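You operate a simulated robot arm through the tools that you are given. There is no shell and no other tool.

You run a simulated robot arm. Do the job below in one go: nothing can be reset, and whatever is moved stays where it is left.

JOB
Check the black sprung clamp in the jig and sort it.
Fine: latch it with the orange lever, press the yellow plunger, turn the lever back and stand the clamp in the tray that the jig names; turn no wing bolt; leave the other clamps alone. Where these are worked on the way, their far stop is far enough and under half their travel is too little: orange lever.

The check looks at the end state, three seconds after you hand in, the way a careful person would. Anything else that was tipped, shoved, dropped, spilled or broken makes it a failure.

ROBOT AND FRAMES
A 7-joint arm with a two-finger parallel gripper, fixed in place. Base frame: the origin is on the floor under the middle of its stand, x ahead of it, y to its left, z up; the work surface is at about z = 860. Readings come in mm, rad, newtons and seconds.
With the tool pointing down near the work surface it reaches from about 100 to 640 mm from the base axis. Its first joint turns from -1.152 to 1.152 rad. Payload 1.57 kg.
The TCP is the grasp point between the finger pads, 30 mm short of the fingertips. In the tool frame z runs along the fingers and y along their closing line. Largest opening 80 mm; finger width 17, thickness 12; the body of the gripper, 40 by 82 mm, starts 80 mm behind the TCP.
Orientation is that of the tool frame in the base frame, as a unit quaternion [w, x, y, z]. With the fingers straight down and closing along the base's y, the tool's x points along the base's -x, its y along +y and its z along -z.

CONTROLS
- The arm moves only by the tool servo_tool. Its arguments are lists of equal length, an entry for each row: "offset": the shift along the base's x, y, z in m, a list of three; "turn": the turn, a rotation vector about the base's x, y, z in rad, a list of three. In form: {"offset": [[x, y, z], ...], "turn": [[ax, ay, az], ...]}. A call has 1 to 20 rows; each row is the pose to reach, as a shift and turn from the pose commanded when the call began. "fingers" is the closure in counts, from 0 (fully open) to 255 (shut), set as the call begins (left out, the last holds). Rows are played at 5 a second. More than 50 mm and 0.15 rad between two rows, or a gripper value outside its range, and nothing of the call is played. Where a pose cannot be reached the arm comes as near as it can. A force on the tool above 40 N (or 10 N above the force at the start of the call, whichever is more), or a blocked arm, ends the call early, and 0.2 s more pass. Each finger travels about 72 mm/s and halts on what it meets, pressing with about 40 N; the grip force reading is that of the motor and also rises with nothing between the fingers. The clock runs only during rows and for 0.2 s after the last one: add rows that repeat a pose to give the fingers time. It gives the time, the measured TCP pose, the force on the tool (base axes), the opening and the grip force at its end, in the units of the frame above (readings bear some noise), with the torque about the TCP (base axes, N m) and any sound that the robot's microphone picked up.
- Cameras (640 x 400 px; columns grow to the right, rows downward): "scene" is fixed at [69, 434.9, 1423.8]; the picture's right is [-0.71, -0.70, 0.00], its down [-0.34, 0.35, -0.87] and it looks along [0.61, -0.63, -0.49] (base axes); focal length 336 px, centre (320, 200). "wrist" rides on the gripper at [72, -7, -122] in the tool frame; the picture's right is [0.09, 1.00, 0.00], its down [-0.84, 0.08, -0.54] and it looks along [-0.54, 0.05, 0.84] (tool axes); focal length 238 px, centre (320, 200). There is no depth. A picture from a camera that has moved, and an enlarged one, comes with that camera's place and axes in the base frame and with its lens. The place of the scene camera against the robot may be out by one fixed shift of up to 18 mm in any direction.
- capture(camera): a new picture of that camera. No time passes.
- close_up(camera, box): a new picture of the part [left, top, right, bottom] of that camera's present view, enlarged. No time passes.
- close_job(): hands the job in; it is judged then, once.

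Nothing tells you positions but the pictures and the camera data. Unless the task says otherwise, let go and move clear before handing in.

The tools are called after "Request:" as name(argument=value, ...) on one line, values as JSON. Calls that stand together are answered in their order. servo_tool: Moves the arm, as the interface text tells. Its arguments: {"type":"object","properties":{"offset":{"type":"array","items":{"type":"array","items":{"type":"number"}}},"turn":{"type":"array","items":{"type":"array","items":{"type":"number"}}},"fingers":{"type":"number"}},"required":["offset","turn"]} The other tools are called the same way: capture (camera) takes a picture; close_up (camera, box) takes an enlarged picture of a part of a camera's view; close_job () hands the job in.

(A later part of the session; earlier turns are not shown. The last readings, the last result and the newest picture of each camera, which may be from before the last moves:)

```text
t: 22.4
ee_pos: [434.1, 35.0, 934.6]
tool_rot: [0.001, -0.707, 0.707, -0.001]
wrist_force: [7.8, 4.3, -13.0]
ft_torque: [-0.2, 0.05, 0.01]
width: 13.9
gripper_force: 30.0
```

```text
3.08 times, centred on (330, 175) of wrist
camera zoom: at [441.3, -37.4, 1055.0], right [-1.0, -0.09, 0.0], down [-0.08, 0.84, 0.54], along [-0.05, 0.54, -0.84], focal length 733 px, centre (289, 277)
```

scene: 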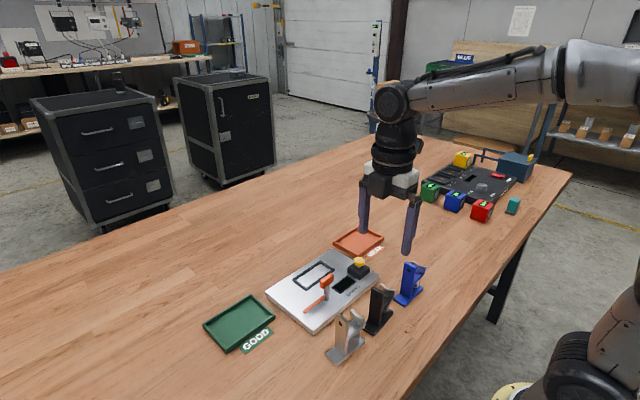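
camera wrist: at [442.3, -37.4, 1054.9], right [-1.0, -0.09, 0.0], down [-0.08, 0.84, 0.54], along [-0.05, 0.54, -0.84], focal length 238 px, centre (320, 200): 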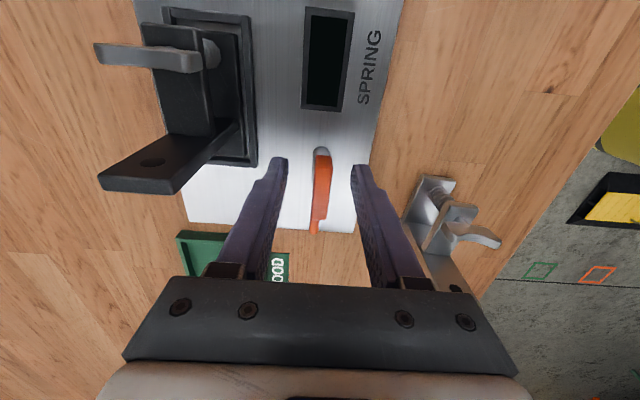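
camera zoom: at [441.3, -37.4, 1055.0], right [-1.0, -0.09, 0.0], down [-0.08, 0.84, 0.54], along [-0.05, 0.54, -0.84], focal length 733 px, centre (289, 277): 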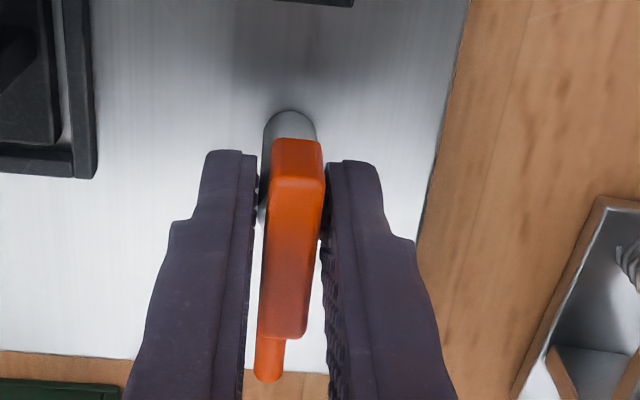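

The fingers are gripping the round shaft below the knob, since 13.8 mm is wider than the knob. I'll open, raise about 16 mm so that only the knob is between the pads, and close again.

Request:
servo_tool(offset=[[0.0005, 0, 0], [0.0005, 0, 0], [0.0005, 0, 0.008], [0.0005, 0, 0.016], [0.0005, 0, 0.016]], turn=[[0, 0, 0], [0, 0, 0], [0, 0, 0], [0, 0, 0], [0, 0, 0]], fingers=150)

Request:
servo_tool(offset=[[0, 0, 0], [0, 0, 0], [0, 0, 0], [0, 0, 0]], turn=[[0, 0, 0], [0, 0, 0], [0, 0, 0], [0, 0, 0]], fingers=255)

Request:
close_up(camera="wrist", box=[250, 110, 410, 240])

Request:
close_up(camera="scene", box=[290, 255, 370, 315])

```text
t: 23.6
ee_pos: [434.9, 33.3, 951.2]
tool_rot: [0.0, 0.708, -0.707, 0.001]
wrist_force: [0.9, 0.8, -0.3]
ft_torque: [-0.02, 0.0, 0.0]
width: 32.8
gripper_force: 0.1
```

```text
t: 24.6
ee_pos: [435.8, 33.5, 951.2]
tool_rot: [0.001, -0.707, 0.707, 0.0]
wrist_force: [1.0, 0.5, -0.8]
ft_torque: [-0.05, 0.04, 0.0]
width: 10.0
gripper_force: 28.0
```

```text
3.08 times, centred on (330, 175) of wrist
camera zoom: at [441.3, -37.6, 1071.8], right [-1.0, -0.09, 0.0], down [-0.08, 0.84, 0.54], along [-0.05, 0.54, -0.84], focal length 733 px, centre (289, 277)
```

zoom: 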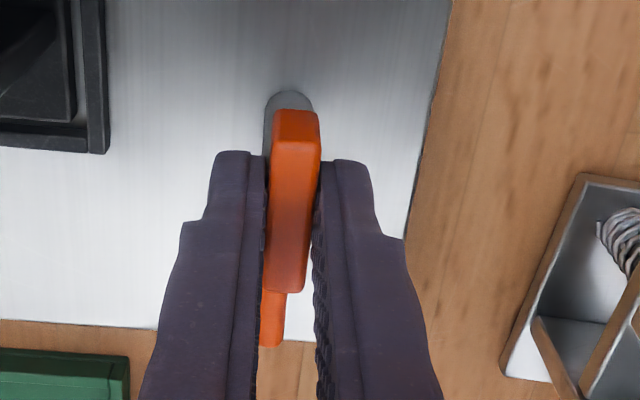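

```text
6.67 times, centred on (330, 285) of scene
camera zoom: at [69.1, 434.9, 1423.8], right [-0.71, -0.7, 0.0], down [-0.34, 0.35, -0.87], along [0.61, -0.63, -0.49], focal length 2237 px, centre (253, -367)
```

zoom: 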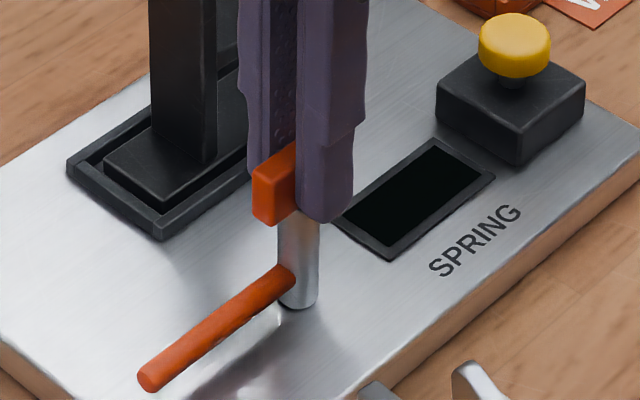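

The knob is gripped at 10.0 mm with almost no side force. I'll turn it clockwise seen from above, which swings the rod toward the seat, and check torque early.

Request:
servo_tool(offset=[[0, 0, 0], [0, 0, 0], [0, 0, 0], [0, 0, 0]], turn=[[0, 0, -0.08], [0, 0, -0.16], [0, 0, -0.24], [0, 0, -0.3]])

Request:
close_up(camera="scene", box=[280, 245, 376, 320])

```text
t: 25.6
ee_pos: [435.4, 32.9, 950.8]
tool_rot: [0.0, -0.592, 0.806, 0.0]
wrist_force: [1.1, 1.8, 3.3]
ft_torque: [-0.38, 0.2, 0.01]
width: 10.0
gripper_force: 27.7
```

```text
5.33 times, centred on (328, 282) of scene
camera zoom: at [68.9, 434.9, 1423.8], right [-0.71, -0.7, 0.0], down [-0.34, 0.35, -0.87], along [0.61, -0.63, -0.49], focal length 1790 px, centre (277, -240)
```

zoom: 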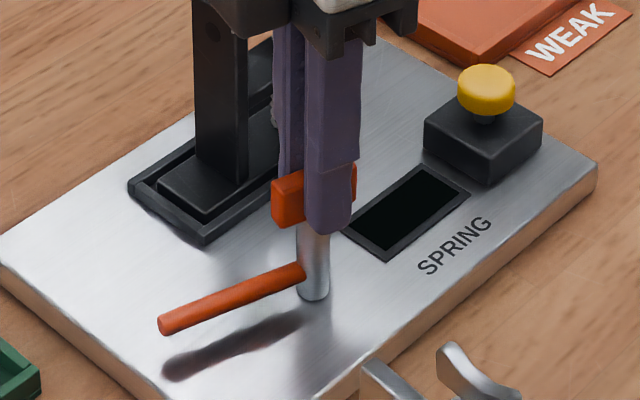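

The lever turns freely toward the seat. I'll continue in stages.

Request:
servo_tool(offset=[[0, 0, 0], [0, 0, 0], [0, 0, 0], [0, 0, 0], [0, 0, 0], [0, 0, 0]], turn=[[0, 0, -0.09], [0, 0, -0.18], [0, 0, -0.27], [0, 0, -0.36], [0, 0, -0.45], [0, 0, -0.5]])

Request:
close_up(camera="scene", box=[280, 245, 376, 320])

```text
t: 27.0
ee_pos: [434.8, 34.3, 952.2]
tool_rot: [0.0, -0.376, 0.927, 0.0]
wrist_force: [-5.6, -1.5, 16.3]
ft_torque: [-0.38, 0.54, 0.01]
width: 9.9
gripper_force: 27.7
```

```text
5.33 times, centred on (328, 282) of scene
camera zoom: at [68.6, 434.8, 1423.8], right [-0.71, -0.7, 0.0], down [-0.34, 0.35, -0.87], along [0.61, -0.63, -0.49], focal length 1790 px, centre (277, -240)
```

zoom: 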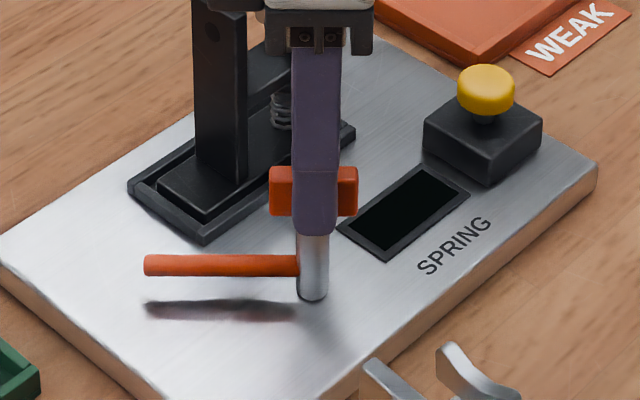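

Request:
servo_tool(offset=[[-0.0003, 0, 0.0006], [-0.0003, 0, 0.0008], [-0.0003, 0, 0.0008], [-0.0003, 0, 0.0008], [-0.0003, 0, 0.0008]], turn=[[0, 0, 0], [0, 0, -0.09], [0, 0, -0.18], [0, 0, -0.27], [0, 0, -0.35]])

Request:
close_up(camera="scene", box=[280, 245, 376, 320])

```text
t: 28.2
ee_pos: [434.8, 33.6, 952.3]
tool_rot: [0.0, -0.208, 0.978, -0.001]
wrist_force: [-3.0, 2.2, 4.7]
ft_torque: [0.34, -0.76, -0.04]
width: 10.0
gripper_force: 28.1
```

```text
5.33 times, centred on (328, 282) of scene
camera zoom: at [68.8, 434.9, 1423.8], right [-0.71, -0.7, 0.0], down [-0.34, 0.35, -0.87], along [0.61, -0.63, -0.49], focal length 1790 px, centre (277, -240)
```

zoom: 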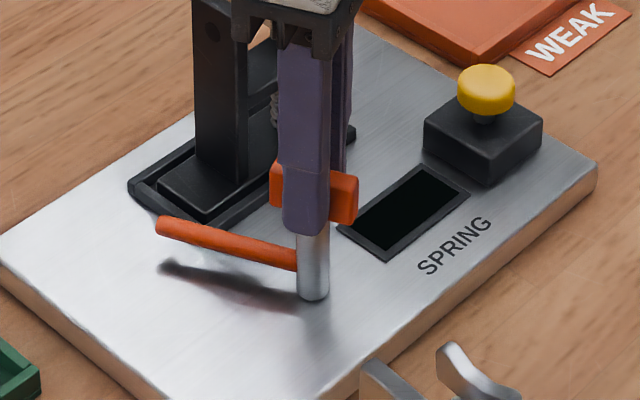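

Request:
servo_tool(offset=[[0, 0, 0], [0, 0, 0], [0, 0, 0], [0, 0, 0], [0, 0, 0]], turn=[[0, 0, -0.09], [0, 0, -0.18], [0, 0, -0.27], [0, 0, -0.36], [0, 0, -0.4]])

Request:
close_up(camera="scene", box=[280, 245, 376, 320])

Request:
capture(camera="wrist")

```text
t: 29.4
ee_pos: [434.9, 33.6, 950.8]
tool_rot: [0.0, -0.01, 1.0, 0.001]
wrist_force: [5.1, 4.6, -10.4]
ft_torque: [0.06, -0.87, -0.02]
width: 9.9
gripper_force: 28.0
```

```text
5.33 times, centred on (328, 282) of scene
camera zoom: at [69.2, 435.0, 1423.7], right [-0.71, -0.7, 0.0], down [-0.34, 0.35, -0.87], along [0.61, -0.63, -0.49], focal length 1790 px, centre (277, -240)
```

zoom: 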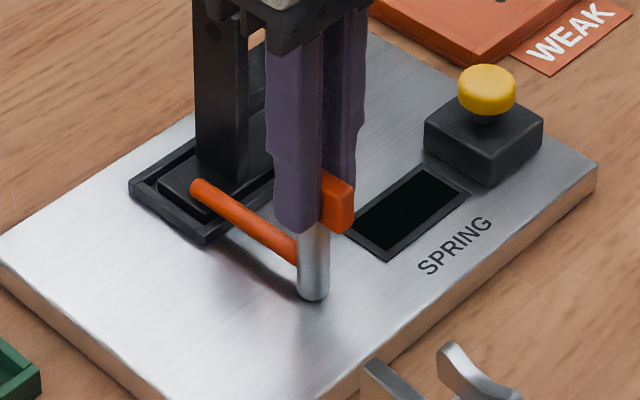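

```text
taken
camera wrist: at [362.8, 26.5, 1071.8], right [-0.11, 0.99, 0.0], down [0.84, 0.09, 0.54], along [0.54, 0.06, -0.84], focal length 238 px, centre (320, 200)
```

wrist: 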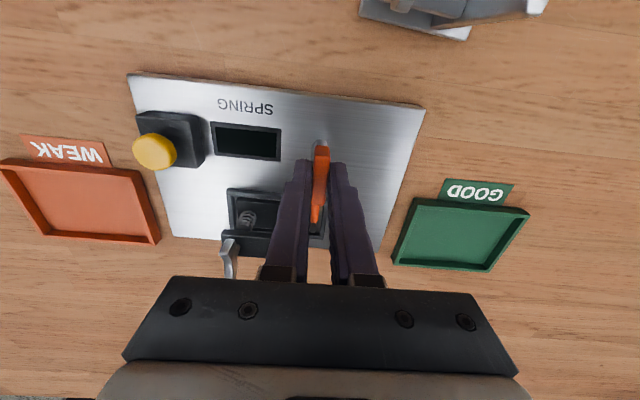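

The rod now lies over the clamp's foot. I'll creep a bit further to find the far stop.

Request:
servo_tool(offset=[[0, 0, 0], [0, 0, 0], [0, 0, 0]], turn=[[0, 0, -0.02], [0, 0, -0.04], [0, 0, -0.04]])

Request:
close_up(camera="wrist", box=[120, 60, 440, 260])

Request:
close_up(camera="scene", box=[280, 245, 376, 320])

```text
t: 30.2
ee_pos: [435.2, 33.4, 951.1]
tool_rot: [-0.001, 0.01, 1.0, 0.0]
wrist_force: [9.7, 6.4, -19.7]
ft_torque: [0.13, -0.21, 0.49]
width: 10.0
gripper_force: 27.8
```

```text
2.00 times, centred on (280, 160) of wrist
camera zoom: at [362.7, 29.4, 1072.0], right [-0.07, 1.0, 0.0], down [0.84, 0.06, 0.54], along [0.54, 0.04, -0.84], focal length 477 px, centre (400, 280)
```

zoom: 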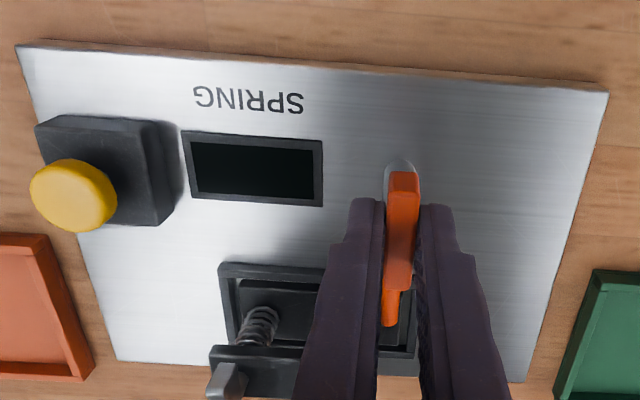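

```text
5.33 times, centred on (328, 282) of scene
camera zoom: at [69.5, 435.0, 1423.7], right [-0.71, -0.7, 0.0], down [-0.34, 0.35, -0.87], along [0.61, -0.63, -0.49], focal length 1790 px, centre (277, -240)
```

zoom: 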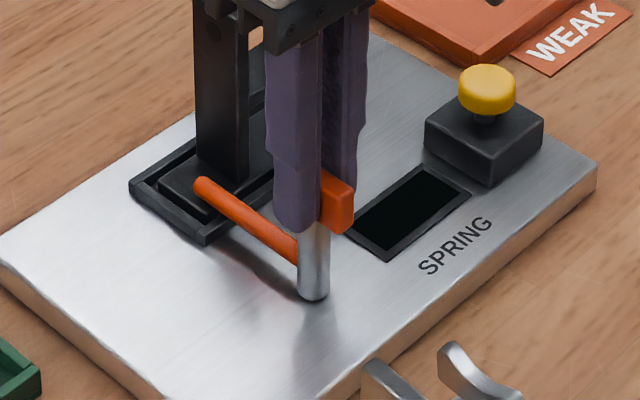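

Torque about z rose to 0.49 N m at about 90° of turn, so that's the far stop. I'll release the knob and rise straight up.

Request:
servo_tool(offset=[[0, 0, 0], [0, 0, 0], [0, 0, 0], [0, 0, 0.01], [0, 0, 0.03], [0, 0, 0.06], [0, 0, 0.07]], turn=[[0, 0, 0], [0, 0, 0], [0, 0, 0], [0, 0, 0], [0, 0, 0], [0, 0, 0], [0, 0, 0]], fingers=140)

Request:
capture(camera="wrist")

Request:
close_up(camera="wrist", box=[150, 80, 390, 230])

Request:
close_up(camera="scene", box=[280, 225, 390, 315])

```text
t: 31.8
ee_pos: [434.4, 34.7, 1023.4]
tool_rot: [-0.001, 0.01, 1.0, 0.0]
wrist_force: [0.6, -0.8, -0.4]
ft_torque: [0.01, 0.02, 0.01]
width: 35.9
gripper_force: 0.1
```

```text
taken
camera wrist: at [362.3, 28.5, 1144.4], right [-0.07, 1.0, 0.0], down [0.84, 0.06, 0.54], along [0.54, 0.04, -0.84], focal length 238 px, centre (320, 200)
```

wrist: 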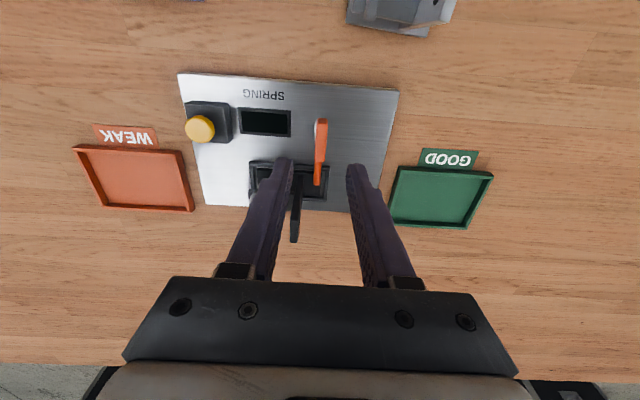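

```text
2.67 times, centred on (270, 155) of wrist
camera zoom: at [362.3, 28.5, 1144.4], right [-0.07, 1.0, 0.0], down [0.84, 0.06, 0.54], along [0.54, 0.04, -0.84], focal length 636 px, centre (453, 320)
```

zoom: 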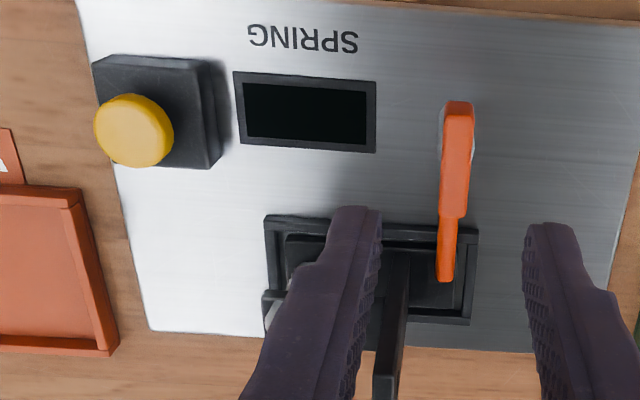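

```text
4.44 times, centred on (335, 270) of scene
camera zoom: at [69.0, 434.9, 1423.8], right [-0.71, -0.7, 0.0], down [-0.34, 0.35, -0.87], along [0.61, -0.63, -0.49], focal length 1492 px, centre (253, -111)
```

zoom: 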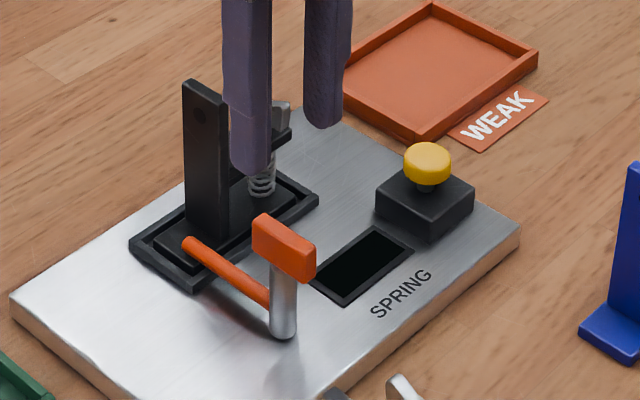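

The lever is at its stop with the rod across the foot. Next I'll close the fingers and move over the yellow plunger at about (438, -83).

Request:
servo_tool(offset=[[0.0, -0.02, 0], [0.001, -0.045, 0], [0.002, -0.07, 0], [0.003, -0.095, 0], [0.003, -0.1177, 0], [0.003, -0.1177, -0.02], [0.003, -0.1177, -0.04], [0.003, -0.1177, -0.055], [0.003, -0.1177, -0.055]], turn=[[0, 0, 0.02], [0, 0, 0.02], [0, 0, 0.02], [0, 0, 0.02], [0, 0, 0.02], [0, 0, 0.02], [0, 0, 0.02], [0, 0, 0.02], [0, 0, 0.02]], fingers=255)

Request:
capture(camera="wrist")

Request:
close_up(camera="wrist", box=[260, 90, 420, 190])

Request:
close_up(camera="scene", box=[310, 205, 420, 295])

```text
t: 33.8
ee_pos: [437.9, -85.7, 966.9]
tool_rot: [0.0, 0.0, 1.0, 0.0]
wrist_force: [-0.8, -0.1, 1.1]
ft_torque: [0.02, 0.02, 0.0]
width: 0.0
gripper_force: 20.9
```

```text
taken
camera wrist: at [366.1, -91.6, 1087.3], right [-0.09, 1.0, 0.0], down [0.84, 0.08, 0.54], along [0.54, 0.05, -0.84], focal length 238 px, centre (320, 200)
```

wrist: 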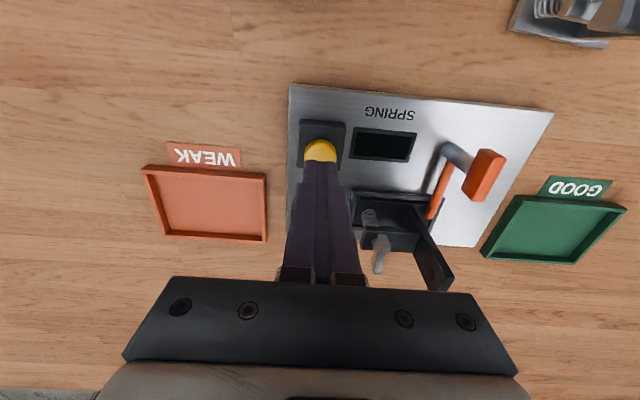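

```text
4.00 times, centred on (340, 140) of wrist
camera zoom: at [366.1, -91.6, 1087.3], right [-0.09, 1.0, 0.0], down [0.84, 0.08, 0.54], along [0.54, 0.05, -0.84], focal length 953 px, centre (240, 440)
```

zoom: 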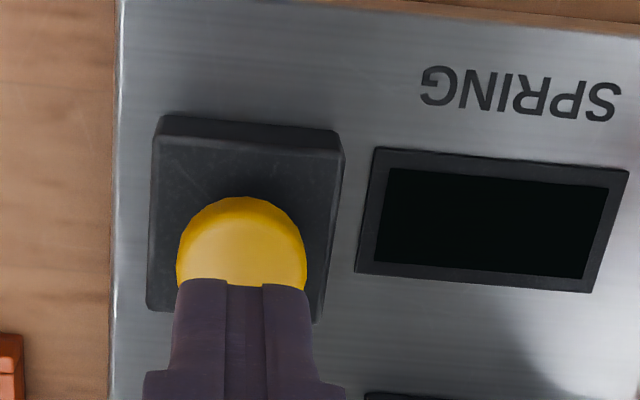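

```text
4.44 times, centred on (365, 250) of scene
camera zoom: at [69.0, 434.9, 1423.8], right [-0.71, -0.7, 0.0], down [-0.34, 0.35, -0.87], along [0.61, -0.63, -0.49], focal length 1492 px, centre (120, -22)
```

zoom: 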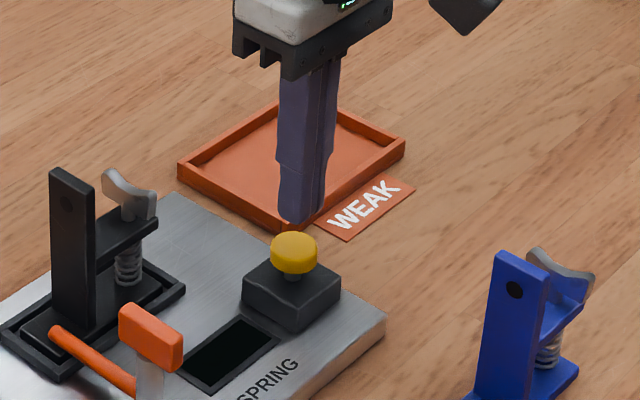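

The closed fingertips are directly over the plunger cap, about 24 mm above it. I'll descend and then press in small steps.

Request:
servo_tool(offset=[[0, 0, -0.01], [0, 0, -0.018], [0, 0, -0.022], [0, 0, -0.022]], turn=[[0, 0, 0], [0, 0, 0], [0, 0, 0], [0, 0, 0]])

Request:
close_up(camera="scene", box=[310, 205, 420, 295])

```text
t: 34.8
ee_pos: [438.9, -84.7, 945.3]
tool_rot: [0.0, -0.001, 1.0, 0.0]
wrist_force: [0.5, 0.5, 1.2]
ft_torque: [0.01, 0.0, 0.0]
width: 0.0
gripper_force: 21.2
```

```text
4.44 times, centred on (365, 250) of scene
camera zoom: at [69.0, 434.9, 1423.8], right [-0.71, -0.7, 0.0], down [-0.34, 0.35, -0.87], along [0.61, -0.63, -0.49], focal length 1492 px, centre (120, -22)
```

zoom: 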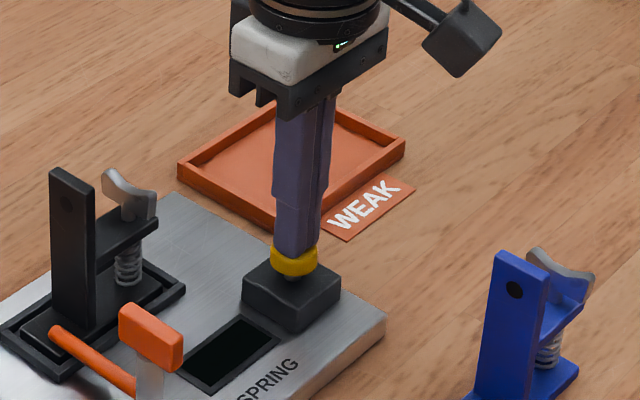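

Request:
servo_tool(offset=[[0, 0, -0.0015], [0, 0, -0.003], [0, 0, -0.0045], [0, 0, -0.006], [0, 0, -0.006]], turn=[[0, 0, 0], [0, 0, 0], [0, 0, 0], [0, 0, 0], [0, 0, 0]])

Request:
close_up(camera="scene", box=[310, 205, 420, 295])

Request:
close_up(camera="wrist", box=[280, 80, 460, 190])

```text
t: 36.0
ee_pos: [437.6, -83.4, 939.6]
tool_rot: [-0.001, 0.001, 1.0, -0.001]
wrist_force: [1.4, -0.6, 3.9]
ft_torque: [-0.06, -0.03, 0.01]
width: 0.0
gripper_force: 21.2
heard: click
```

```text
4.44 times, centred on (365, 250) of scene
camera zoom: at [69.0, 434.8, 1423.8], right [-0.71, -0.7, 0.0], down [-0.34, 0.35, -0.87], along [0.61, -0.63, -0.49], focal length 1492 px, centre (120, -22)
```

zoom: 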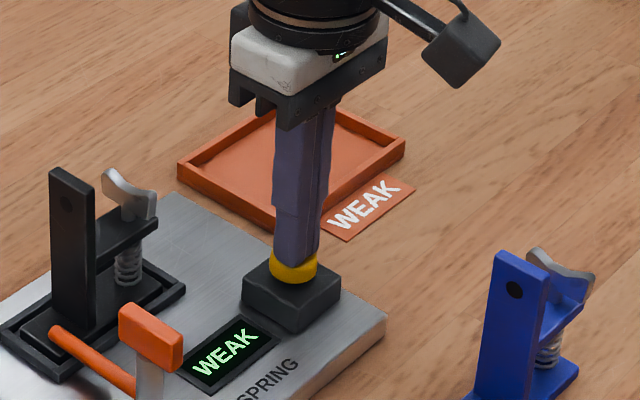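

```text
3.56 times, centred on (370, 135) of wrist
camera zoom: at [365.9, -90.0, 1059.8], right [-0.09, 1.0, 0.0], down [0.84, 0.08, 0.54], along [0.54, 0.05, -0.84], focal length 848 px, centre (142, 431)
```

zoom: 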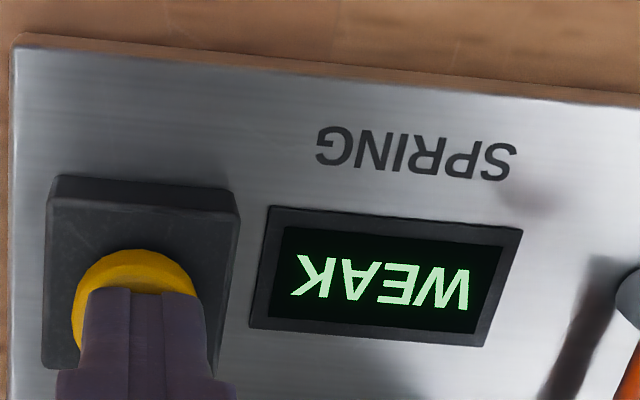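

A click, and the display reads WEAK. I'll release the plunger and check that the reading holds.

Request:
servo_tool(offset=[[0, 0, 0.01], [0, 0, 0.03], [0, 0, 0.055], [0, 0, 0.083], [0, 0, 0.083]], turn=[[0, 0, 0], [0, 0, 0], [0, 0, 0], [0, 0, 0], [0, 0, 0]])

Request:
close_up(camera="scene", box=[270, 215, 398, 315])

Request:
capture(camera="wrist")

```text
t: 37.2
ee_pos: [438.2, -83.8, 1022.3]
tool_rot: [0.0, 0.001, 1.0, 0.0]
wrist_force: [0.4, -0.5, 0.6]
ft_torque: [-0.01, 0.0, -0.01]
width: 0.0
gripper_force: 21.2
```

```text
4.00 times, centred on (334, 265) of scene
camera zoom: at [69.0, 434.9, 1423.8], right [-0.71, -0.7, 0.0], down [-0.34, 0.35, -0.87], along [0.61, -0.63, -0.49], focal length 1342 px, centre (264, -60)
```

zoom: 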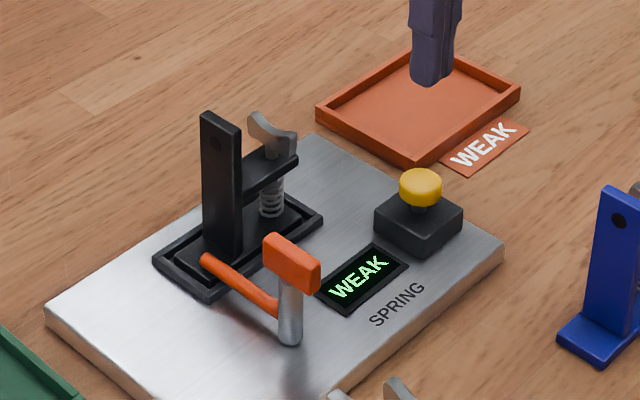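

```text
taken
camera wrist: at [365.3, -89.4, 1142.0], right [-0.09, 1.0, 0.0], down [0.84, 0.08, 0.54], along [0.54, 0.05, -0.84], focal length 238 px, centre (320, 200)
```

wrist: 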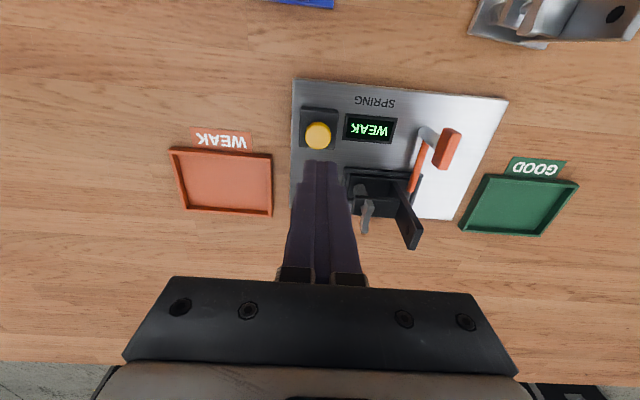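

The reading holds at WEAK. Next I'll return to the knob to turn the lever back.

Request:
servo_tool(offset=[[0, 0.02, 0], [-0.001, 0.045, 0], [-0.002, 0.07, 0], [-0.003, 0.095, 0], [-0.003, 0.1177, 0], [-0.003, 0.1177, -0.01], [-0.003, 0.1177, -0.02], [-0.003, 0.1177, -0.02]], turn=[[0, 0, 0], [0, 0, 0], [0, 0, 0], [0, 0, 0], [0, 0, 0], [0, 0, 0], [0, 0, 0], [0, 0, 0]], fingers=140)

Request:
close_up(camera="wrist", box=[240, 90, 400, 190])

Request:
close_up(camera="scene", box=[280, 225, 390, 315])

```text
t: 39.0
ee_pos: [433.2, 33.6, 1001.3]
tool_rot: [0.001, 0.0, 1.0, 0.0]
wrist_force: [-0.4, 0.5, 1.1]
ft_torque: [-0.03, -0.01, 0.01]
width: 36.1
gripper_force: 0.1
```

```text
4.00 times, centred on (320, 140) of wrist
camera zoom: at [361.6, 27.9, 1122.0], right [-0.09, 1.0, 0.0], down [0.84, 0.08, 0.54], along [0.54, 0.05, -0.84], focal length 953 px, centre (320, 440)
```

zoom: 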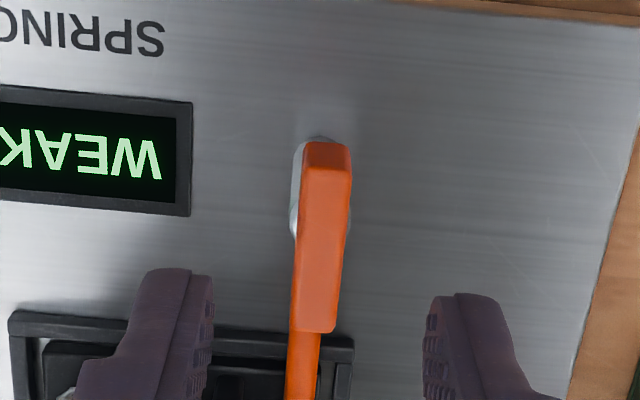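

```text
4.44 times, centred on (335, 270) of scene
camera zoom: at [69.0, 434.9, 1423.8], right [-0.71, -0.7, 0.0], down [-0.34, 0.35, -0.87], along [0.61, -0.63, -0.49], focal length 1492 px, centre (253, -111)
```

zoom: 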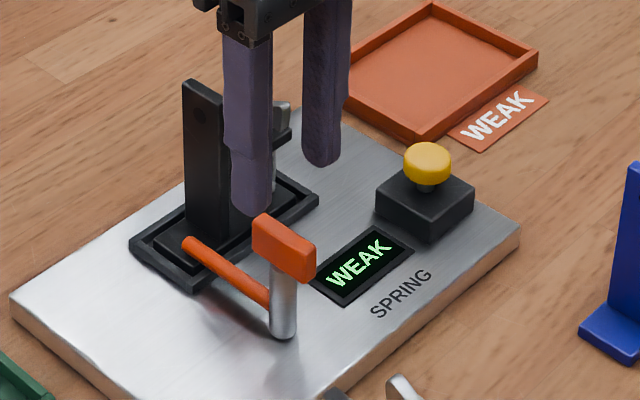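

Request:
servo_tool(offset=[[0, 0.0005, -0.015], [0, 0.0005, -0.03], [0, 0.0005, -0.042], [0, 0.0005, -0.05], [0, 0.0005, -0.05]], turn=[[0, 0, 0], [0, 0, 0], [0, 0, 0], [0, 0, 0], [0, 0, 0]])

Request:
servo_tool(offset=[[0, 0, 0], [0, 0, 0], [0, 0, 0], [0, 0, 0]], turn=[[0, 0, 0], [0, 0, 0], [0, 0, 0], [0, 0, 0]], fingers=255)

Request:
close_up(camera="scene", box=[280, 225, 390, 315])

```text
t: 40.2
ee_pos: [435.1, 33.0, 952.0]
tool_rot: [0.0, -0.001, 1.0, 0.0]
wrist_force: [-0.4, 0.2, 0.0]
ft_torque: [0.0, 0.02, -0.02]
width: 36.3
gripper_force: 0.1
```

```text
t: 41.2
ee_pos: [435.5, 33.5, 952.8]
tool_rot: [0.001, -0.001, 1.0, 0.0]
wrist_force: [-0.2, 10.5, -1.5]
ft_torque: [0.15, -0.23, 0.0]
width: 9.7
gripper_force: 28.2
```

```text
4.44 times, centred on (335, 270) of scene
camera zoom: at [69.0, 435.1, 1423.7], right [-0.71, -0.7, 0.0], down [-0.34, 0.35, -0.87], along [0.61, -0.63, -0.49], focal length 1492 px, centre (253, -111)
```

zoom: 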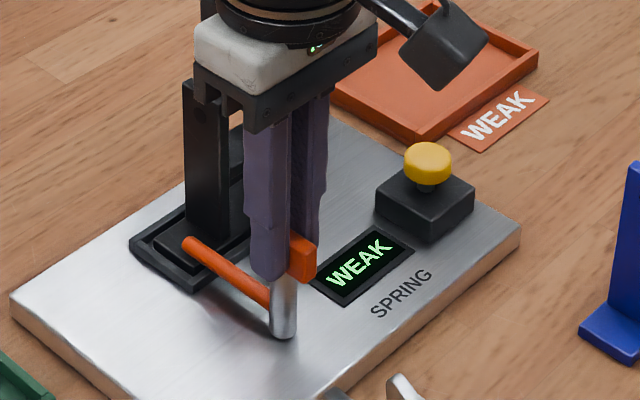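

The knob is gripped. Its side force says it sits a little further in +y, so I'll relax that and then turn counter-clockwise in stages.

Request:
servo_tool(offset=[[0, 0.0006, 0], [0, 0.0006, 0], [0, 0.0006, 0], [0, 0.0006, 0], [0, 0.0006, 0], [0, 0.0006, 0], [0, 0.0006, 0]], turn=[[0, 0, 0], [0, 0, 0.08], [0, 0, 0.16], [0, 0, 0.25], [0, 0, 0.34], [0, 0, 0.42], [0, 0, 0.5]])

Request:
close_up(camera="scene", box=[280, 225, 390, 315])

```text
t: 42.8
ee_pos: [434.3, 32.8, 951.7]
tool_rot: [0.0, -0.248, 0.969, 0.0]
wrist_force: [0.2, -12.4, 7.0]
ft_torque: [-0.34, 0.45, -0.02]
width: 9.8
gripper_force: 28.2
```

```text
4.44 times, centred on (335, 270) of scene
camera zoom: at [68.9, 434.5, 1423.9], right [-0.71, -0.7, 0.0], down [-0.34, 0.35, -0.87], along [0.61, -0.62, -0.49], focal length 1492 px, centre (253, -111)
```

zoom: 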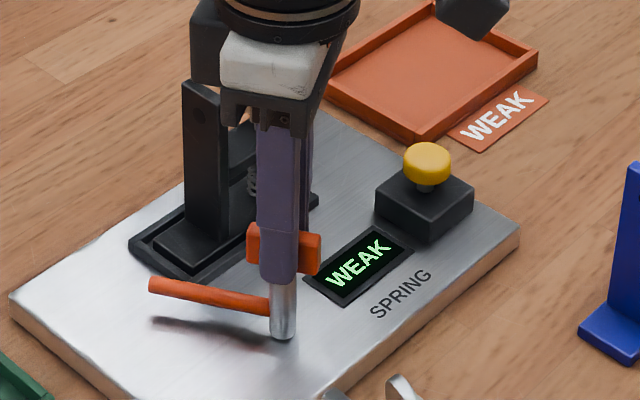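

Request:
servo_tool(offset=[[0, -0.0005, 0.0003], [0, -0.0005, 0.0003], [0, -0.0005, 0.0003], [0, -0.0005, 0.0003], [0, -0.0005, 0.0003], [0, -0.0005, 0.0003], [0, -0.0005, 0.0003]], turn=[[0, 0, 0], [0, 0, 0.09], [0, 0, 0.18], [0, 0, 0.27], [0, 0, 0.36], [0, 0, 0.45], [0, 0, 0.5]])

Request:
close_up(camera="scene", box=[280, 225, 390, 315])

```text
t: 44.4
ee_pos: [434.3, 33.2, 952.4]
tool_rot: [0.0, -0.481, 0.877, 0.001]
wrist_force: [4.3, -13.5, 1.2]
ft_torque: [-0.04, -0.16, 0.01]
width: 10.0
gripper_force: 27.9
```

```text
4.44 times, centred on (335, 270) of scene
camera zoom: at [69.1, 434.5, 1423.9], right [-0.71, -0.7, 0.0], down [-0.34, 0.35, -0.87], along [0.61, -0.62, -0.49], focal length 1492 px, centre (253, -111)
```

zoom: 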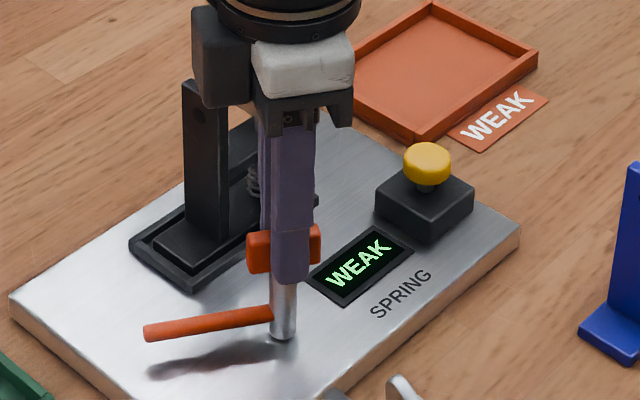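

Request:
servo_tool(offset=[[0, -0.0007, 0], [0, -0.0007, 0], [0, -0.0007, 0], [0, -0.0007, 0], [0, -0.0007, 0], [0, -0.0007, 0], [0, -0.0007, 0]], turn=[[0, 0, 0], [0, 0, 0.09], [0, 0, 0.18], [0, 0, 0.27], [0, 0, 0.36], [0, 0, 0.45], [0, 0, 0.53]])

Request:
close_up(camera="scene", box=[280, 225, 390, 315])

```text
t: 46.0
ee_pos: [435.4, 33.6, 951.6]
tool_rot: [0.0, -0.693, 0.721, 0.0]
wrist_force: [4.6, -10.9, 1.6]
ft_torque: [-0.28, -0.15, 0.03]
width: 10.0
gripper_force: 28.2
```

```text
4.44 times, centred on (335, 270) of scene
camera zoom: at [69.1, 434.6, 1423.9], right [-0.71, -0.7, 0.0], down [-0.34, 0.35, -0.87], along [0.61, -0.62, -0.49], focal length 1492 px, centre (253, -111)
```

zoom: 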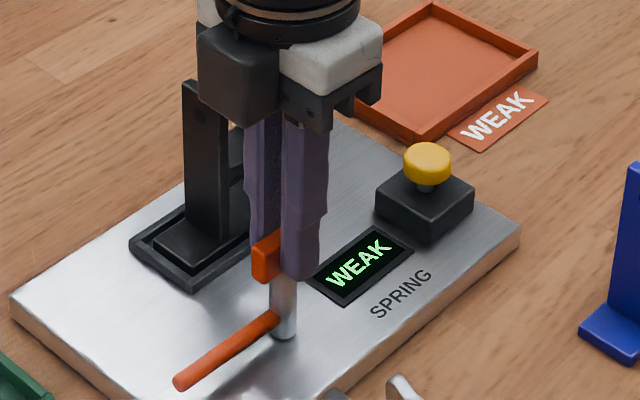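

Request:
servo_tool(offset=[[0, -0.0004, 0], [0, -0.0006, 0], [0, -0.0006, 0]], turn=[[0, 0, 0.02], [0, 0, 0.045], [0, 0, 0.055]])

Request:
close_up(camera="scene", box=[280, 225, 390, 315])

```text
t: 46.8
ee_pos: [434.8, 33.1, 952.0]
tool_rot: [-0.001, 0.712, -0.703, -0.001]
wrist_force: [3.5, -2.1, 2.6]
ft_torque: [-0.33, -0.1, -0.53]
width: 9.7
gripper_force: 27.7
```

```text
4.44 times, centred on (335, 270) of scene
camera zoom: at [69.1, 434.8, 1423.8], right [-0.71, -0.7, 0.0], down [-0.34, 0.35, -0.87], along [0.61, -0.63, -0.49], focal length 1492 px, centre (253, -111)
```

zoom: 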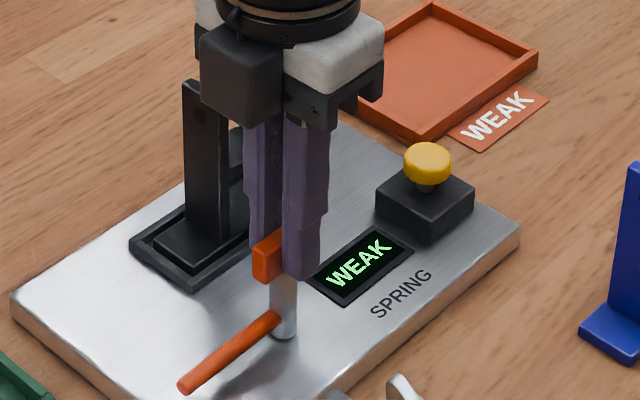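

The home-stop torque is reached, so the lever is back. I'll release the knob and rise, then move above the clamp post.

Request:
servo_tool(offset=[[0, 0, 0], [0, 0, 0], [0, 0, 0], [0, 0, 0.015], [0, 0, 0.04], [0, 0, 0.065], [0, 0, 0.09], [0.02, -0.005, 0.09], [0.045, -0.01, 0.09], [0.065, -0.0178, 0.09], [0.0753, -0.0178, 0.09], [0.0753, -0.0178, 0.09]], turn=[[0, 0, 0], [0, 0, -0.005], [0, 0, -0.005], [0, 0, -0.01], [0, 0, -0.014], [0, 0, -0.014], [0, 0, -0.014], [0, 0, -0.014], [0, 0, -0.014], [0, 0, -0.014], [0, 0, -0.014], [0, 0, -0.014]], fingers=110)

Request:
capture(camera="wrist")

Request:
close_up(camera="wrist", box=[240, 80, 400, 180])

Request:
close_up(camera="scene", box=[260, 205, 420, 325])

```text
t: 49.4
ee_pos: [510.1, 14.6, 1042.2]
tool_rot: [0.001, 0.707, -0.707, 0.0]
wrist_force: [0.6, 0.0, 0.0]
ft_torque: [0.0, 0.01, -0.01]
width: 45.3
gripper_force: 0.1
```

```text
taken
camera wrist: at [516.1, -56.4, 1162.5], right [-1.0, -0.09, 0.0], down [-0.08, 0.84, 0.54], along [-0.05, 0.54, -0.84], focal length 238 px, centre (320, 200)
```

wrist: 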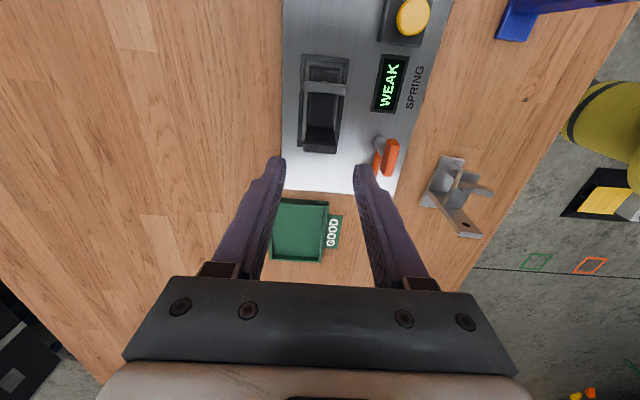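

```text
4.00 times, centred on (320, 130) of wrist
camera zoom: at [516.1, -56.4, 1162.5], right [-1.0, -0.09, 0.0], down [-0.08, 0.84, 0.54], along [-0.05, 0.54, -0.84], focal length 953 px, centre (320, 480)
```

zoom: 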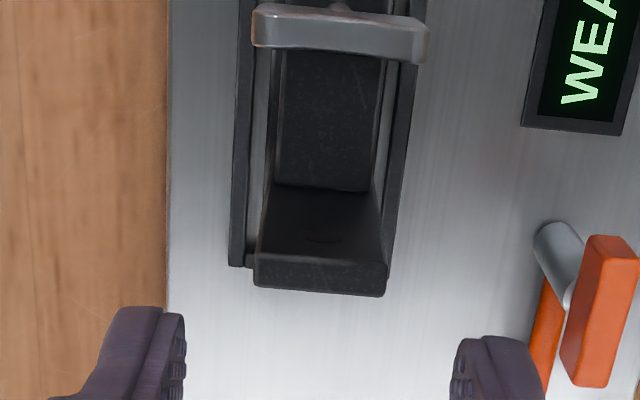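

```text
3.33 times, centred on (340, 265) of scene
camera zoom: at [69.0, 434.9, 1423.8], right [-0.71, -0.7, 0.0], down [-0.34, 0.35, -0.87], along [0.61, -0.63, -0.49], focal length 1119 px, centre (253, -17)
```

zoom: 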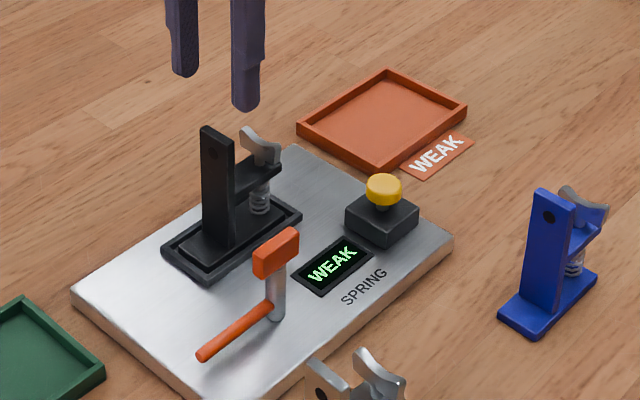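

The lever is home, the clamp stands in the seat, and the WEAK tray is centred near (527, -197). I'll descend on the post and re-grip.

Request:
servo_tool(offset=[[0, 0, -0.02], [0, 0, -0.04], [0, 0, -0.06], [0, 0, -0.075], [0, 0, -0.0815], [0, 0, -0.0815]], turn=[[0, 0, 0], [0, 0, 0], [0, 0, 0], [0, 0, 0], [0, 0, 0], [0, 0, 0]])

Request:
servo_tool(offset=[[0, 0, 0], [0, 0, 0], [0, 0, 0], [0, 0, 0], [0, 0, 0]], turn=[[0, 0, 0], [0, 0, 0], [0, 0, 0], [0, 0, 0], [0, 0, 0]], fingers=255)

Request:
capture(camera="wrist")

Request:
close_up(camera="scene", box=[280, 225, 390, 315])

```text
t: 50.8
ee_pos: [510.2, 16.1, 960.8]
tool_rot: [-0.001, 0.708, -0.707, 0.0]
wrist_force: [0.2, -0.3, -0.2]
ft_torque: [0.01, 0.01, -0.01]
width: 45.6
gripper_force: 0.0
```

```text
t: 52.0
ee_pos: [509.6, 15.7, 960.6]
tool_rot: [0.0, 0.708, -0.707, 0.001]
wrist_force: [0.0, -0.3, -0.4]
ft_torque: [0.02, -0.01, -0.03]
width: 27.4
gripper_force: 38.0
```

```text
taken
camera wrist: at [516.4, -55.4, 1080.9], right [-1.0, -0.09, 0.0], down [-0.08, 0.84, 0.54], along [-0.05, 0.54, -0.84], focal length 238 px, centre (320, 200)
```

wrist: 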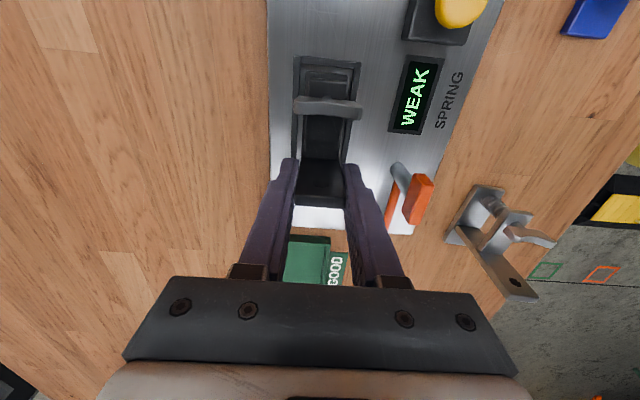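

```text
4.44 times, centred on (335, 270) of scene
camera zoom: at [69.0, 434.9, 1423.8], right [-0.71, -0.7, 0.0], down [-0.34, 0.35, -0.87], along [0.61, -0.63, -0.49], focal length 1492 px, centre (253, -111)
```

zoom: 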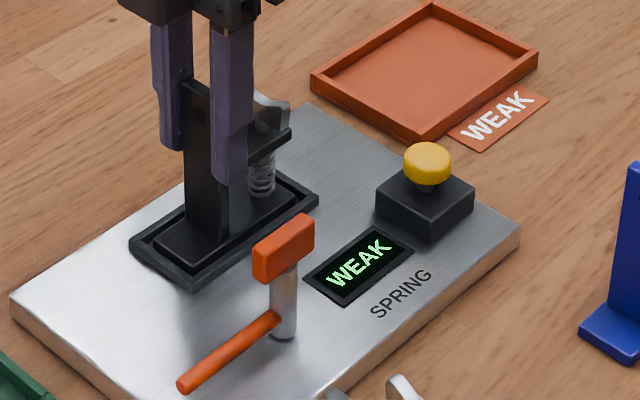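

The post is held again at 27.4 mm. I'll lift clear and carry it toward the WEAK tray.

Request:
servo_tool(offset=[[0, 0, 0.005], [0, 0, 0.015], [0, 0, 0.03], [0, 0, 0.05], [0, 0, 0.07], [0, 0, 0.08], [0.002, -0.015, 0.08], [0.004, -0.04, 0.08], [0.006, -0.065, 0.08], [0.008, -0.09, 0.08], [0.011, -0.115, 0.08], [0.013, -0.14, 0.08], [0.015, -0.165, 0.08], [0.0166, -0.187, 0.08], [0.0166, -0.197, 0.08], [0.0166, -0.197, 0.08]], turn=[[0, 0, 0], [0, 0, 0], [0, 0, 0], [0, 0, 0], [0, 0, 0], [0, 0, 0], [0, 0, 0], [0, 0, 0], [0, 0, 0], [0, 0, 0], [0, 0, 0], [0, 0, 0], [0, 0, 0], [0, 0, 0], [0, 0, 0], [0, 0, 0]])

Request:
capture(camera="wrist")

Request:
close_up(camera="scene", box=[260, 165, 420, 325])

```text
t: 55.4
ee_pos: [526.3, -182.2, 1040.8]
tool_rot: [-0.001, 0.708, -0.706, 0.0]
wrist_force: [-0.1, 0.0, -2.5]
ft_torque: [0.03, 0.0, 0.01]
width: 27.6
gripper_force: 38.1
```

```text
taken
camera wrist: at [533.4, -252.9, 1161.9], right [-1.0, -0.09, 0.0], down [-0.08, 0.84, 0.54], along [-0.05, 0.54, -0.84], focal length 238 px, centre (320, 200)
```

wrist: 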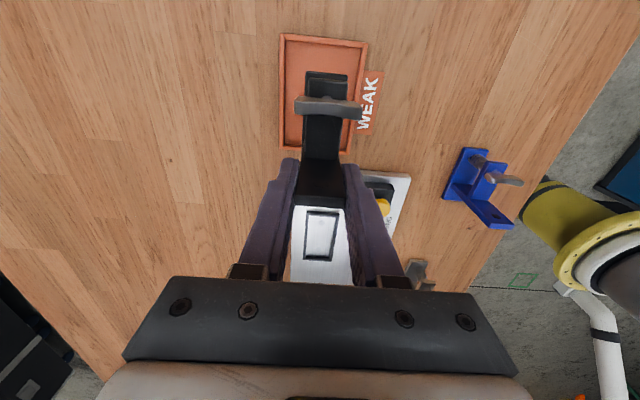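

```text
2.50 times, centred on (340, 245) of scene
camera zoom: at [69.0, 434.8, 1423.8], right [-0.71, -0.7, 0.0], down [-0.34, 0.35, -0.87], along [0.61, -0.63, -0.49], focal length 839 px, centre (270, 88)
```

zoom: 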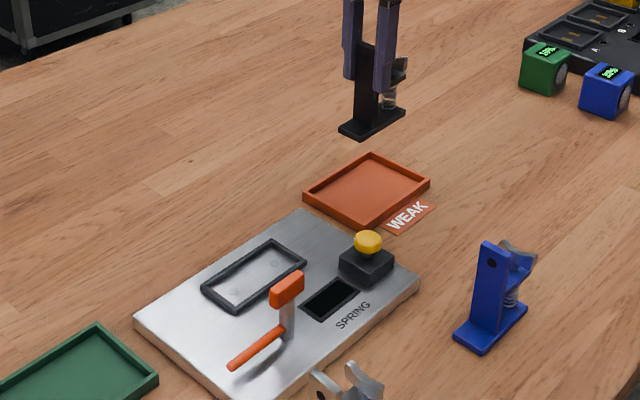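

Request:
close_up(camera="wrist", box=[240, 20, 416, 130])

Request:
close_up(camera="wrist", box=[250, 90, 400, 184])

```text
3.64 times, centred on (328, 75) of wrist
camera zoom: at [533.4, -252.9, 1161.9], right [-1.0, -0.09, 0.0], down [-0.08, 0.84, 0.54], along [-0.05, 0.54, -0.84], focal length 867 px, centre (291, 654)
```

zoom: 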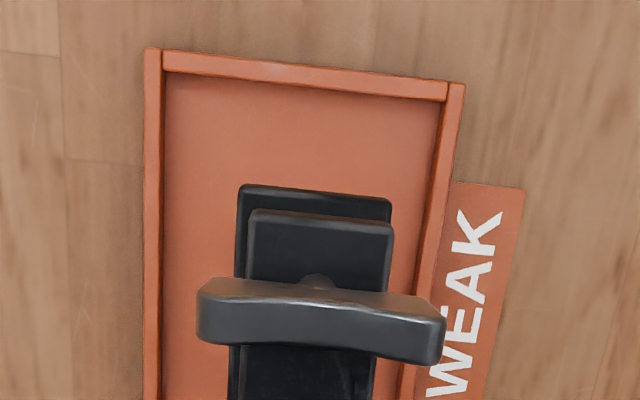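

```text
4.26 times, centred on (325, 137) of wrist
camera zoom: at [533.4, -252.9, 1161.9], right [-1.0, -0.09, 0.0], down [-0.08, 0.84, 0.54], along [-0.05, 0.54, -0.84], focal length 1014 px, centre (299, 468)
```

zoom: 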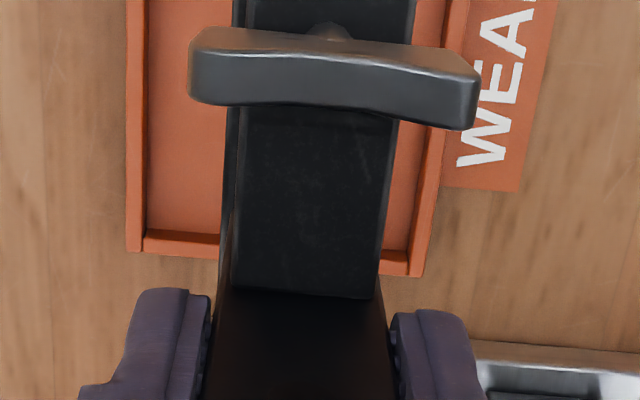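

The tray centre is about 3 mm further in +x and 2 mm further in -y. I'll adjust, descend most of the way, and check the view.

Request:
servo_tool(offset=[[0.0033, -0.0024, -0.005], [0.0033, -0.0024, -0.02], [0.0033, -0.0024, -0.04], [0.0033, -0.0024, -0.06], [0.0033, -0.0024, -0.075], [0.0033, -0.0024, -0.085], [0.0033, -0.0024, -0.085]], turn=[[0, 0, 0], [0, 0, 0], [0, 0, 0], [0, 0, 0], [0, 0, 0], [0, 0, 0], [0, 0, 0]])

Request:
close_up(camera="wrist", box=[220, 10, 430, 200])

Request:
close_up(camera="scene", box=[310, 190, 420, 270])

```text
t: 57.0
ee_pos: [531.0, -184.3, 955.3]
tool_rot: [0.0, 0.707, -0.707, 0.0]
wrist_force: [0.1, -0.8, -1.4]
ft_torque: [0.04, 0.0, 0.0]
width: 28.0
gripper_force: 37.9
```

```text
2.11 times, centred on (325, 105) of wrist
camera zoom: at [537.0, -254.3, 1075.3], right [-1.0, -0.09, 0.0], down [-0.08, 0.84, 0.54], along [-0.05, 0.54, -0.84], focal length 502 px, centre (310, 400)
```

zoom: 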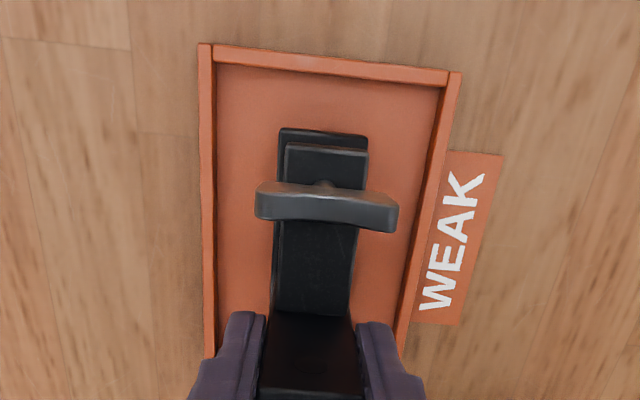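

```text
5.00 times, centred on (365, 230) of scene
camera zoom: at [69.0, 434.8, 1423.8], right [-0.71, -0.7, 0.0], down [-0.34, 0.35, -0.87], along [0.61, -0.63, -0.49], focal length 1678 px, centre (95, 50)
```

zoom: 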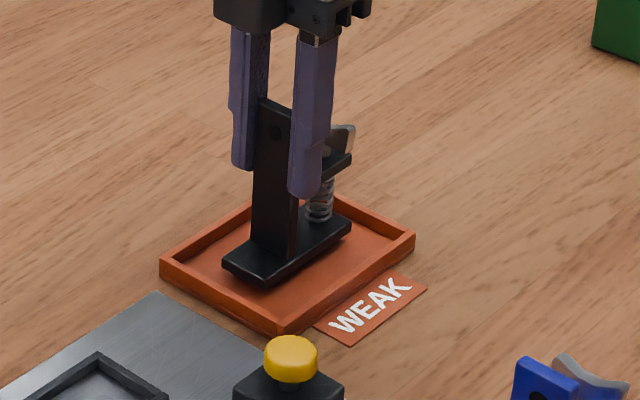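

The base is well inside the tray. I'll lower in small steps until it touches the floor.

Request:
servo_tool(offset=[[0, 0, -0.002], [0, 0, -0.004], [0, 0, -0.005], [0, 0, -0.006]], turn=[[0, 0, 0], [0, 0, 0], [0, 0, 0], [0, 0, 0]])

```text
t: 58.0
ee_pos: [530.8, -183.7, 950.2]
tool_rot: [0.0, 0.708, -0.706, -0.001]
wrist_force: [0.5, -0.3, -2.3]
ft_torque: [0.01, -0.02, 0.0]
width: 28.0
gripper_force: 37.9
```

Request:
servo_tool(offset=[[0, 0, -0.001], [0, 0, -0.0015], [0, 0, -0.002]], turn=[[0, 0, 0], [0, 0, 0], [0, 0, 0]])

```text
t: 58.8
ee_pos: [529.5, -184.0, 948.7]
tool_rot: [-0.001, 0.707, -0.707, 0.001]
wrist_force: [1.5, 1.8, 1.9]
ft_torque: [0.01, 0.0, -0.03]
width: 27.9
gripper_force: 38.7
```

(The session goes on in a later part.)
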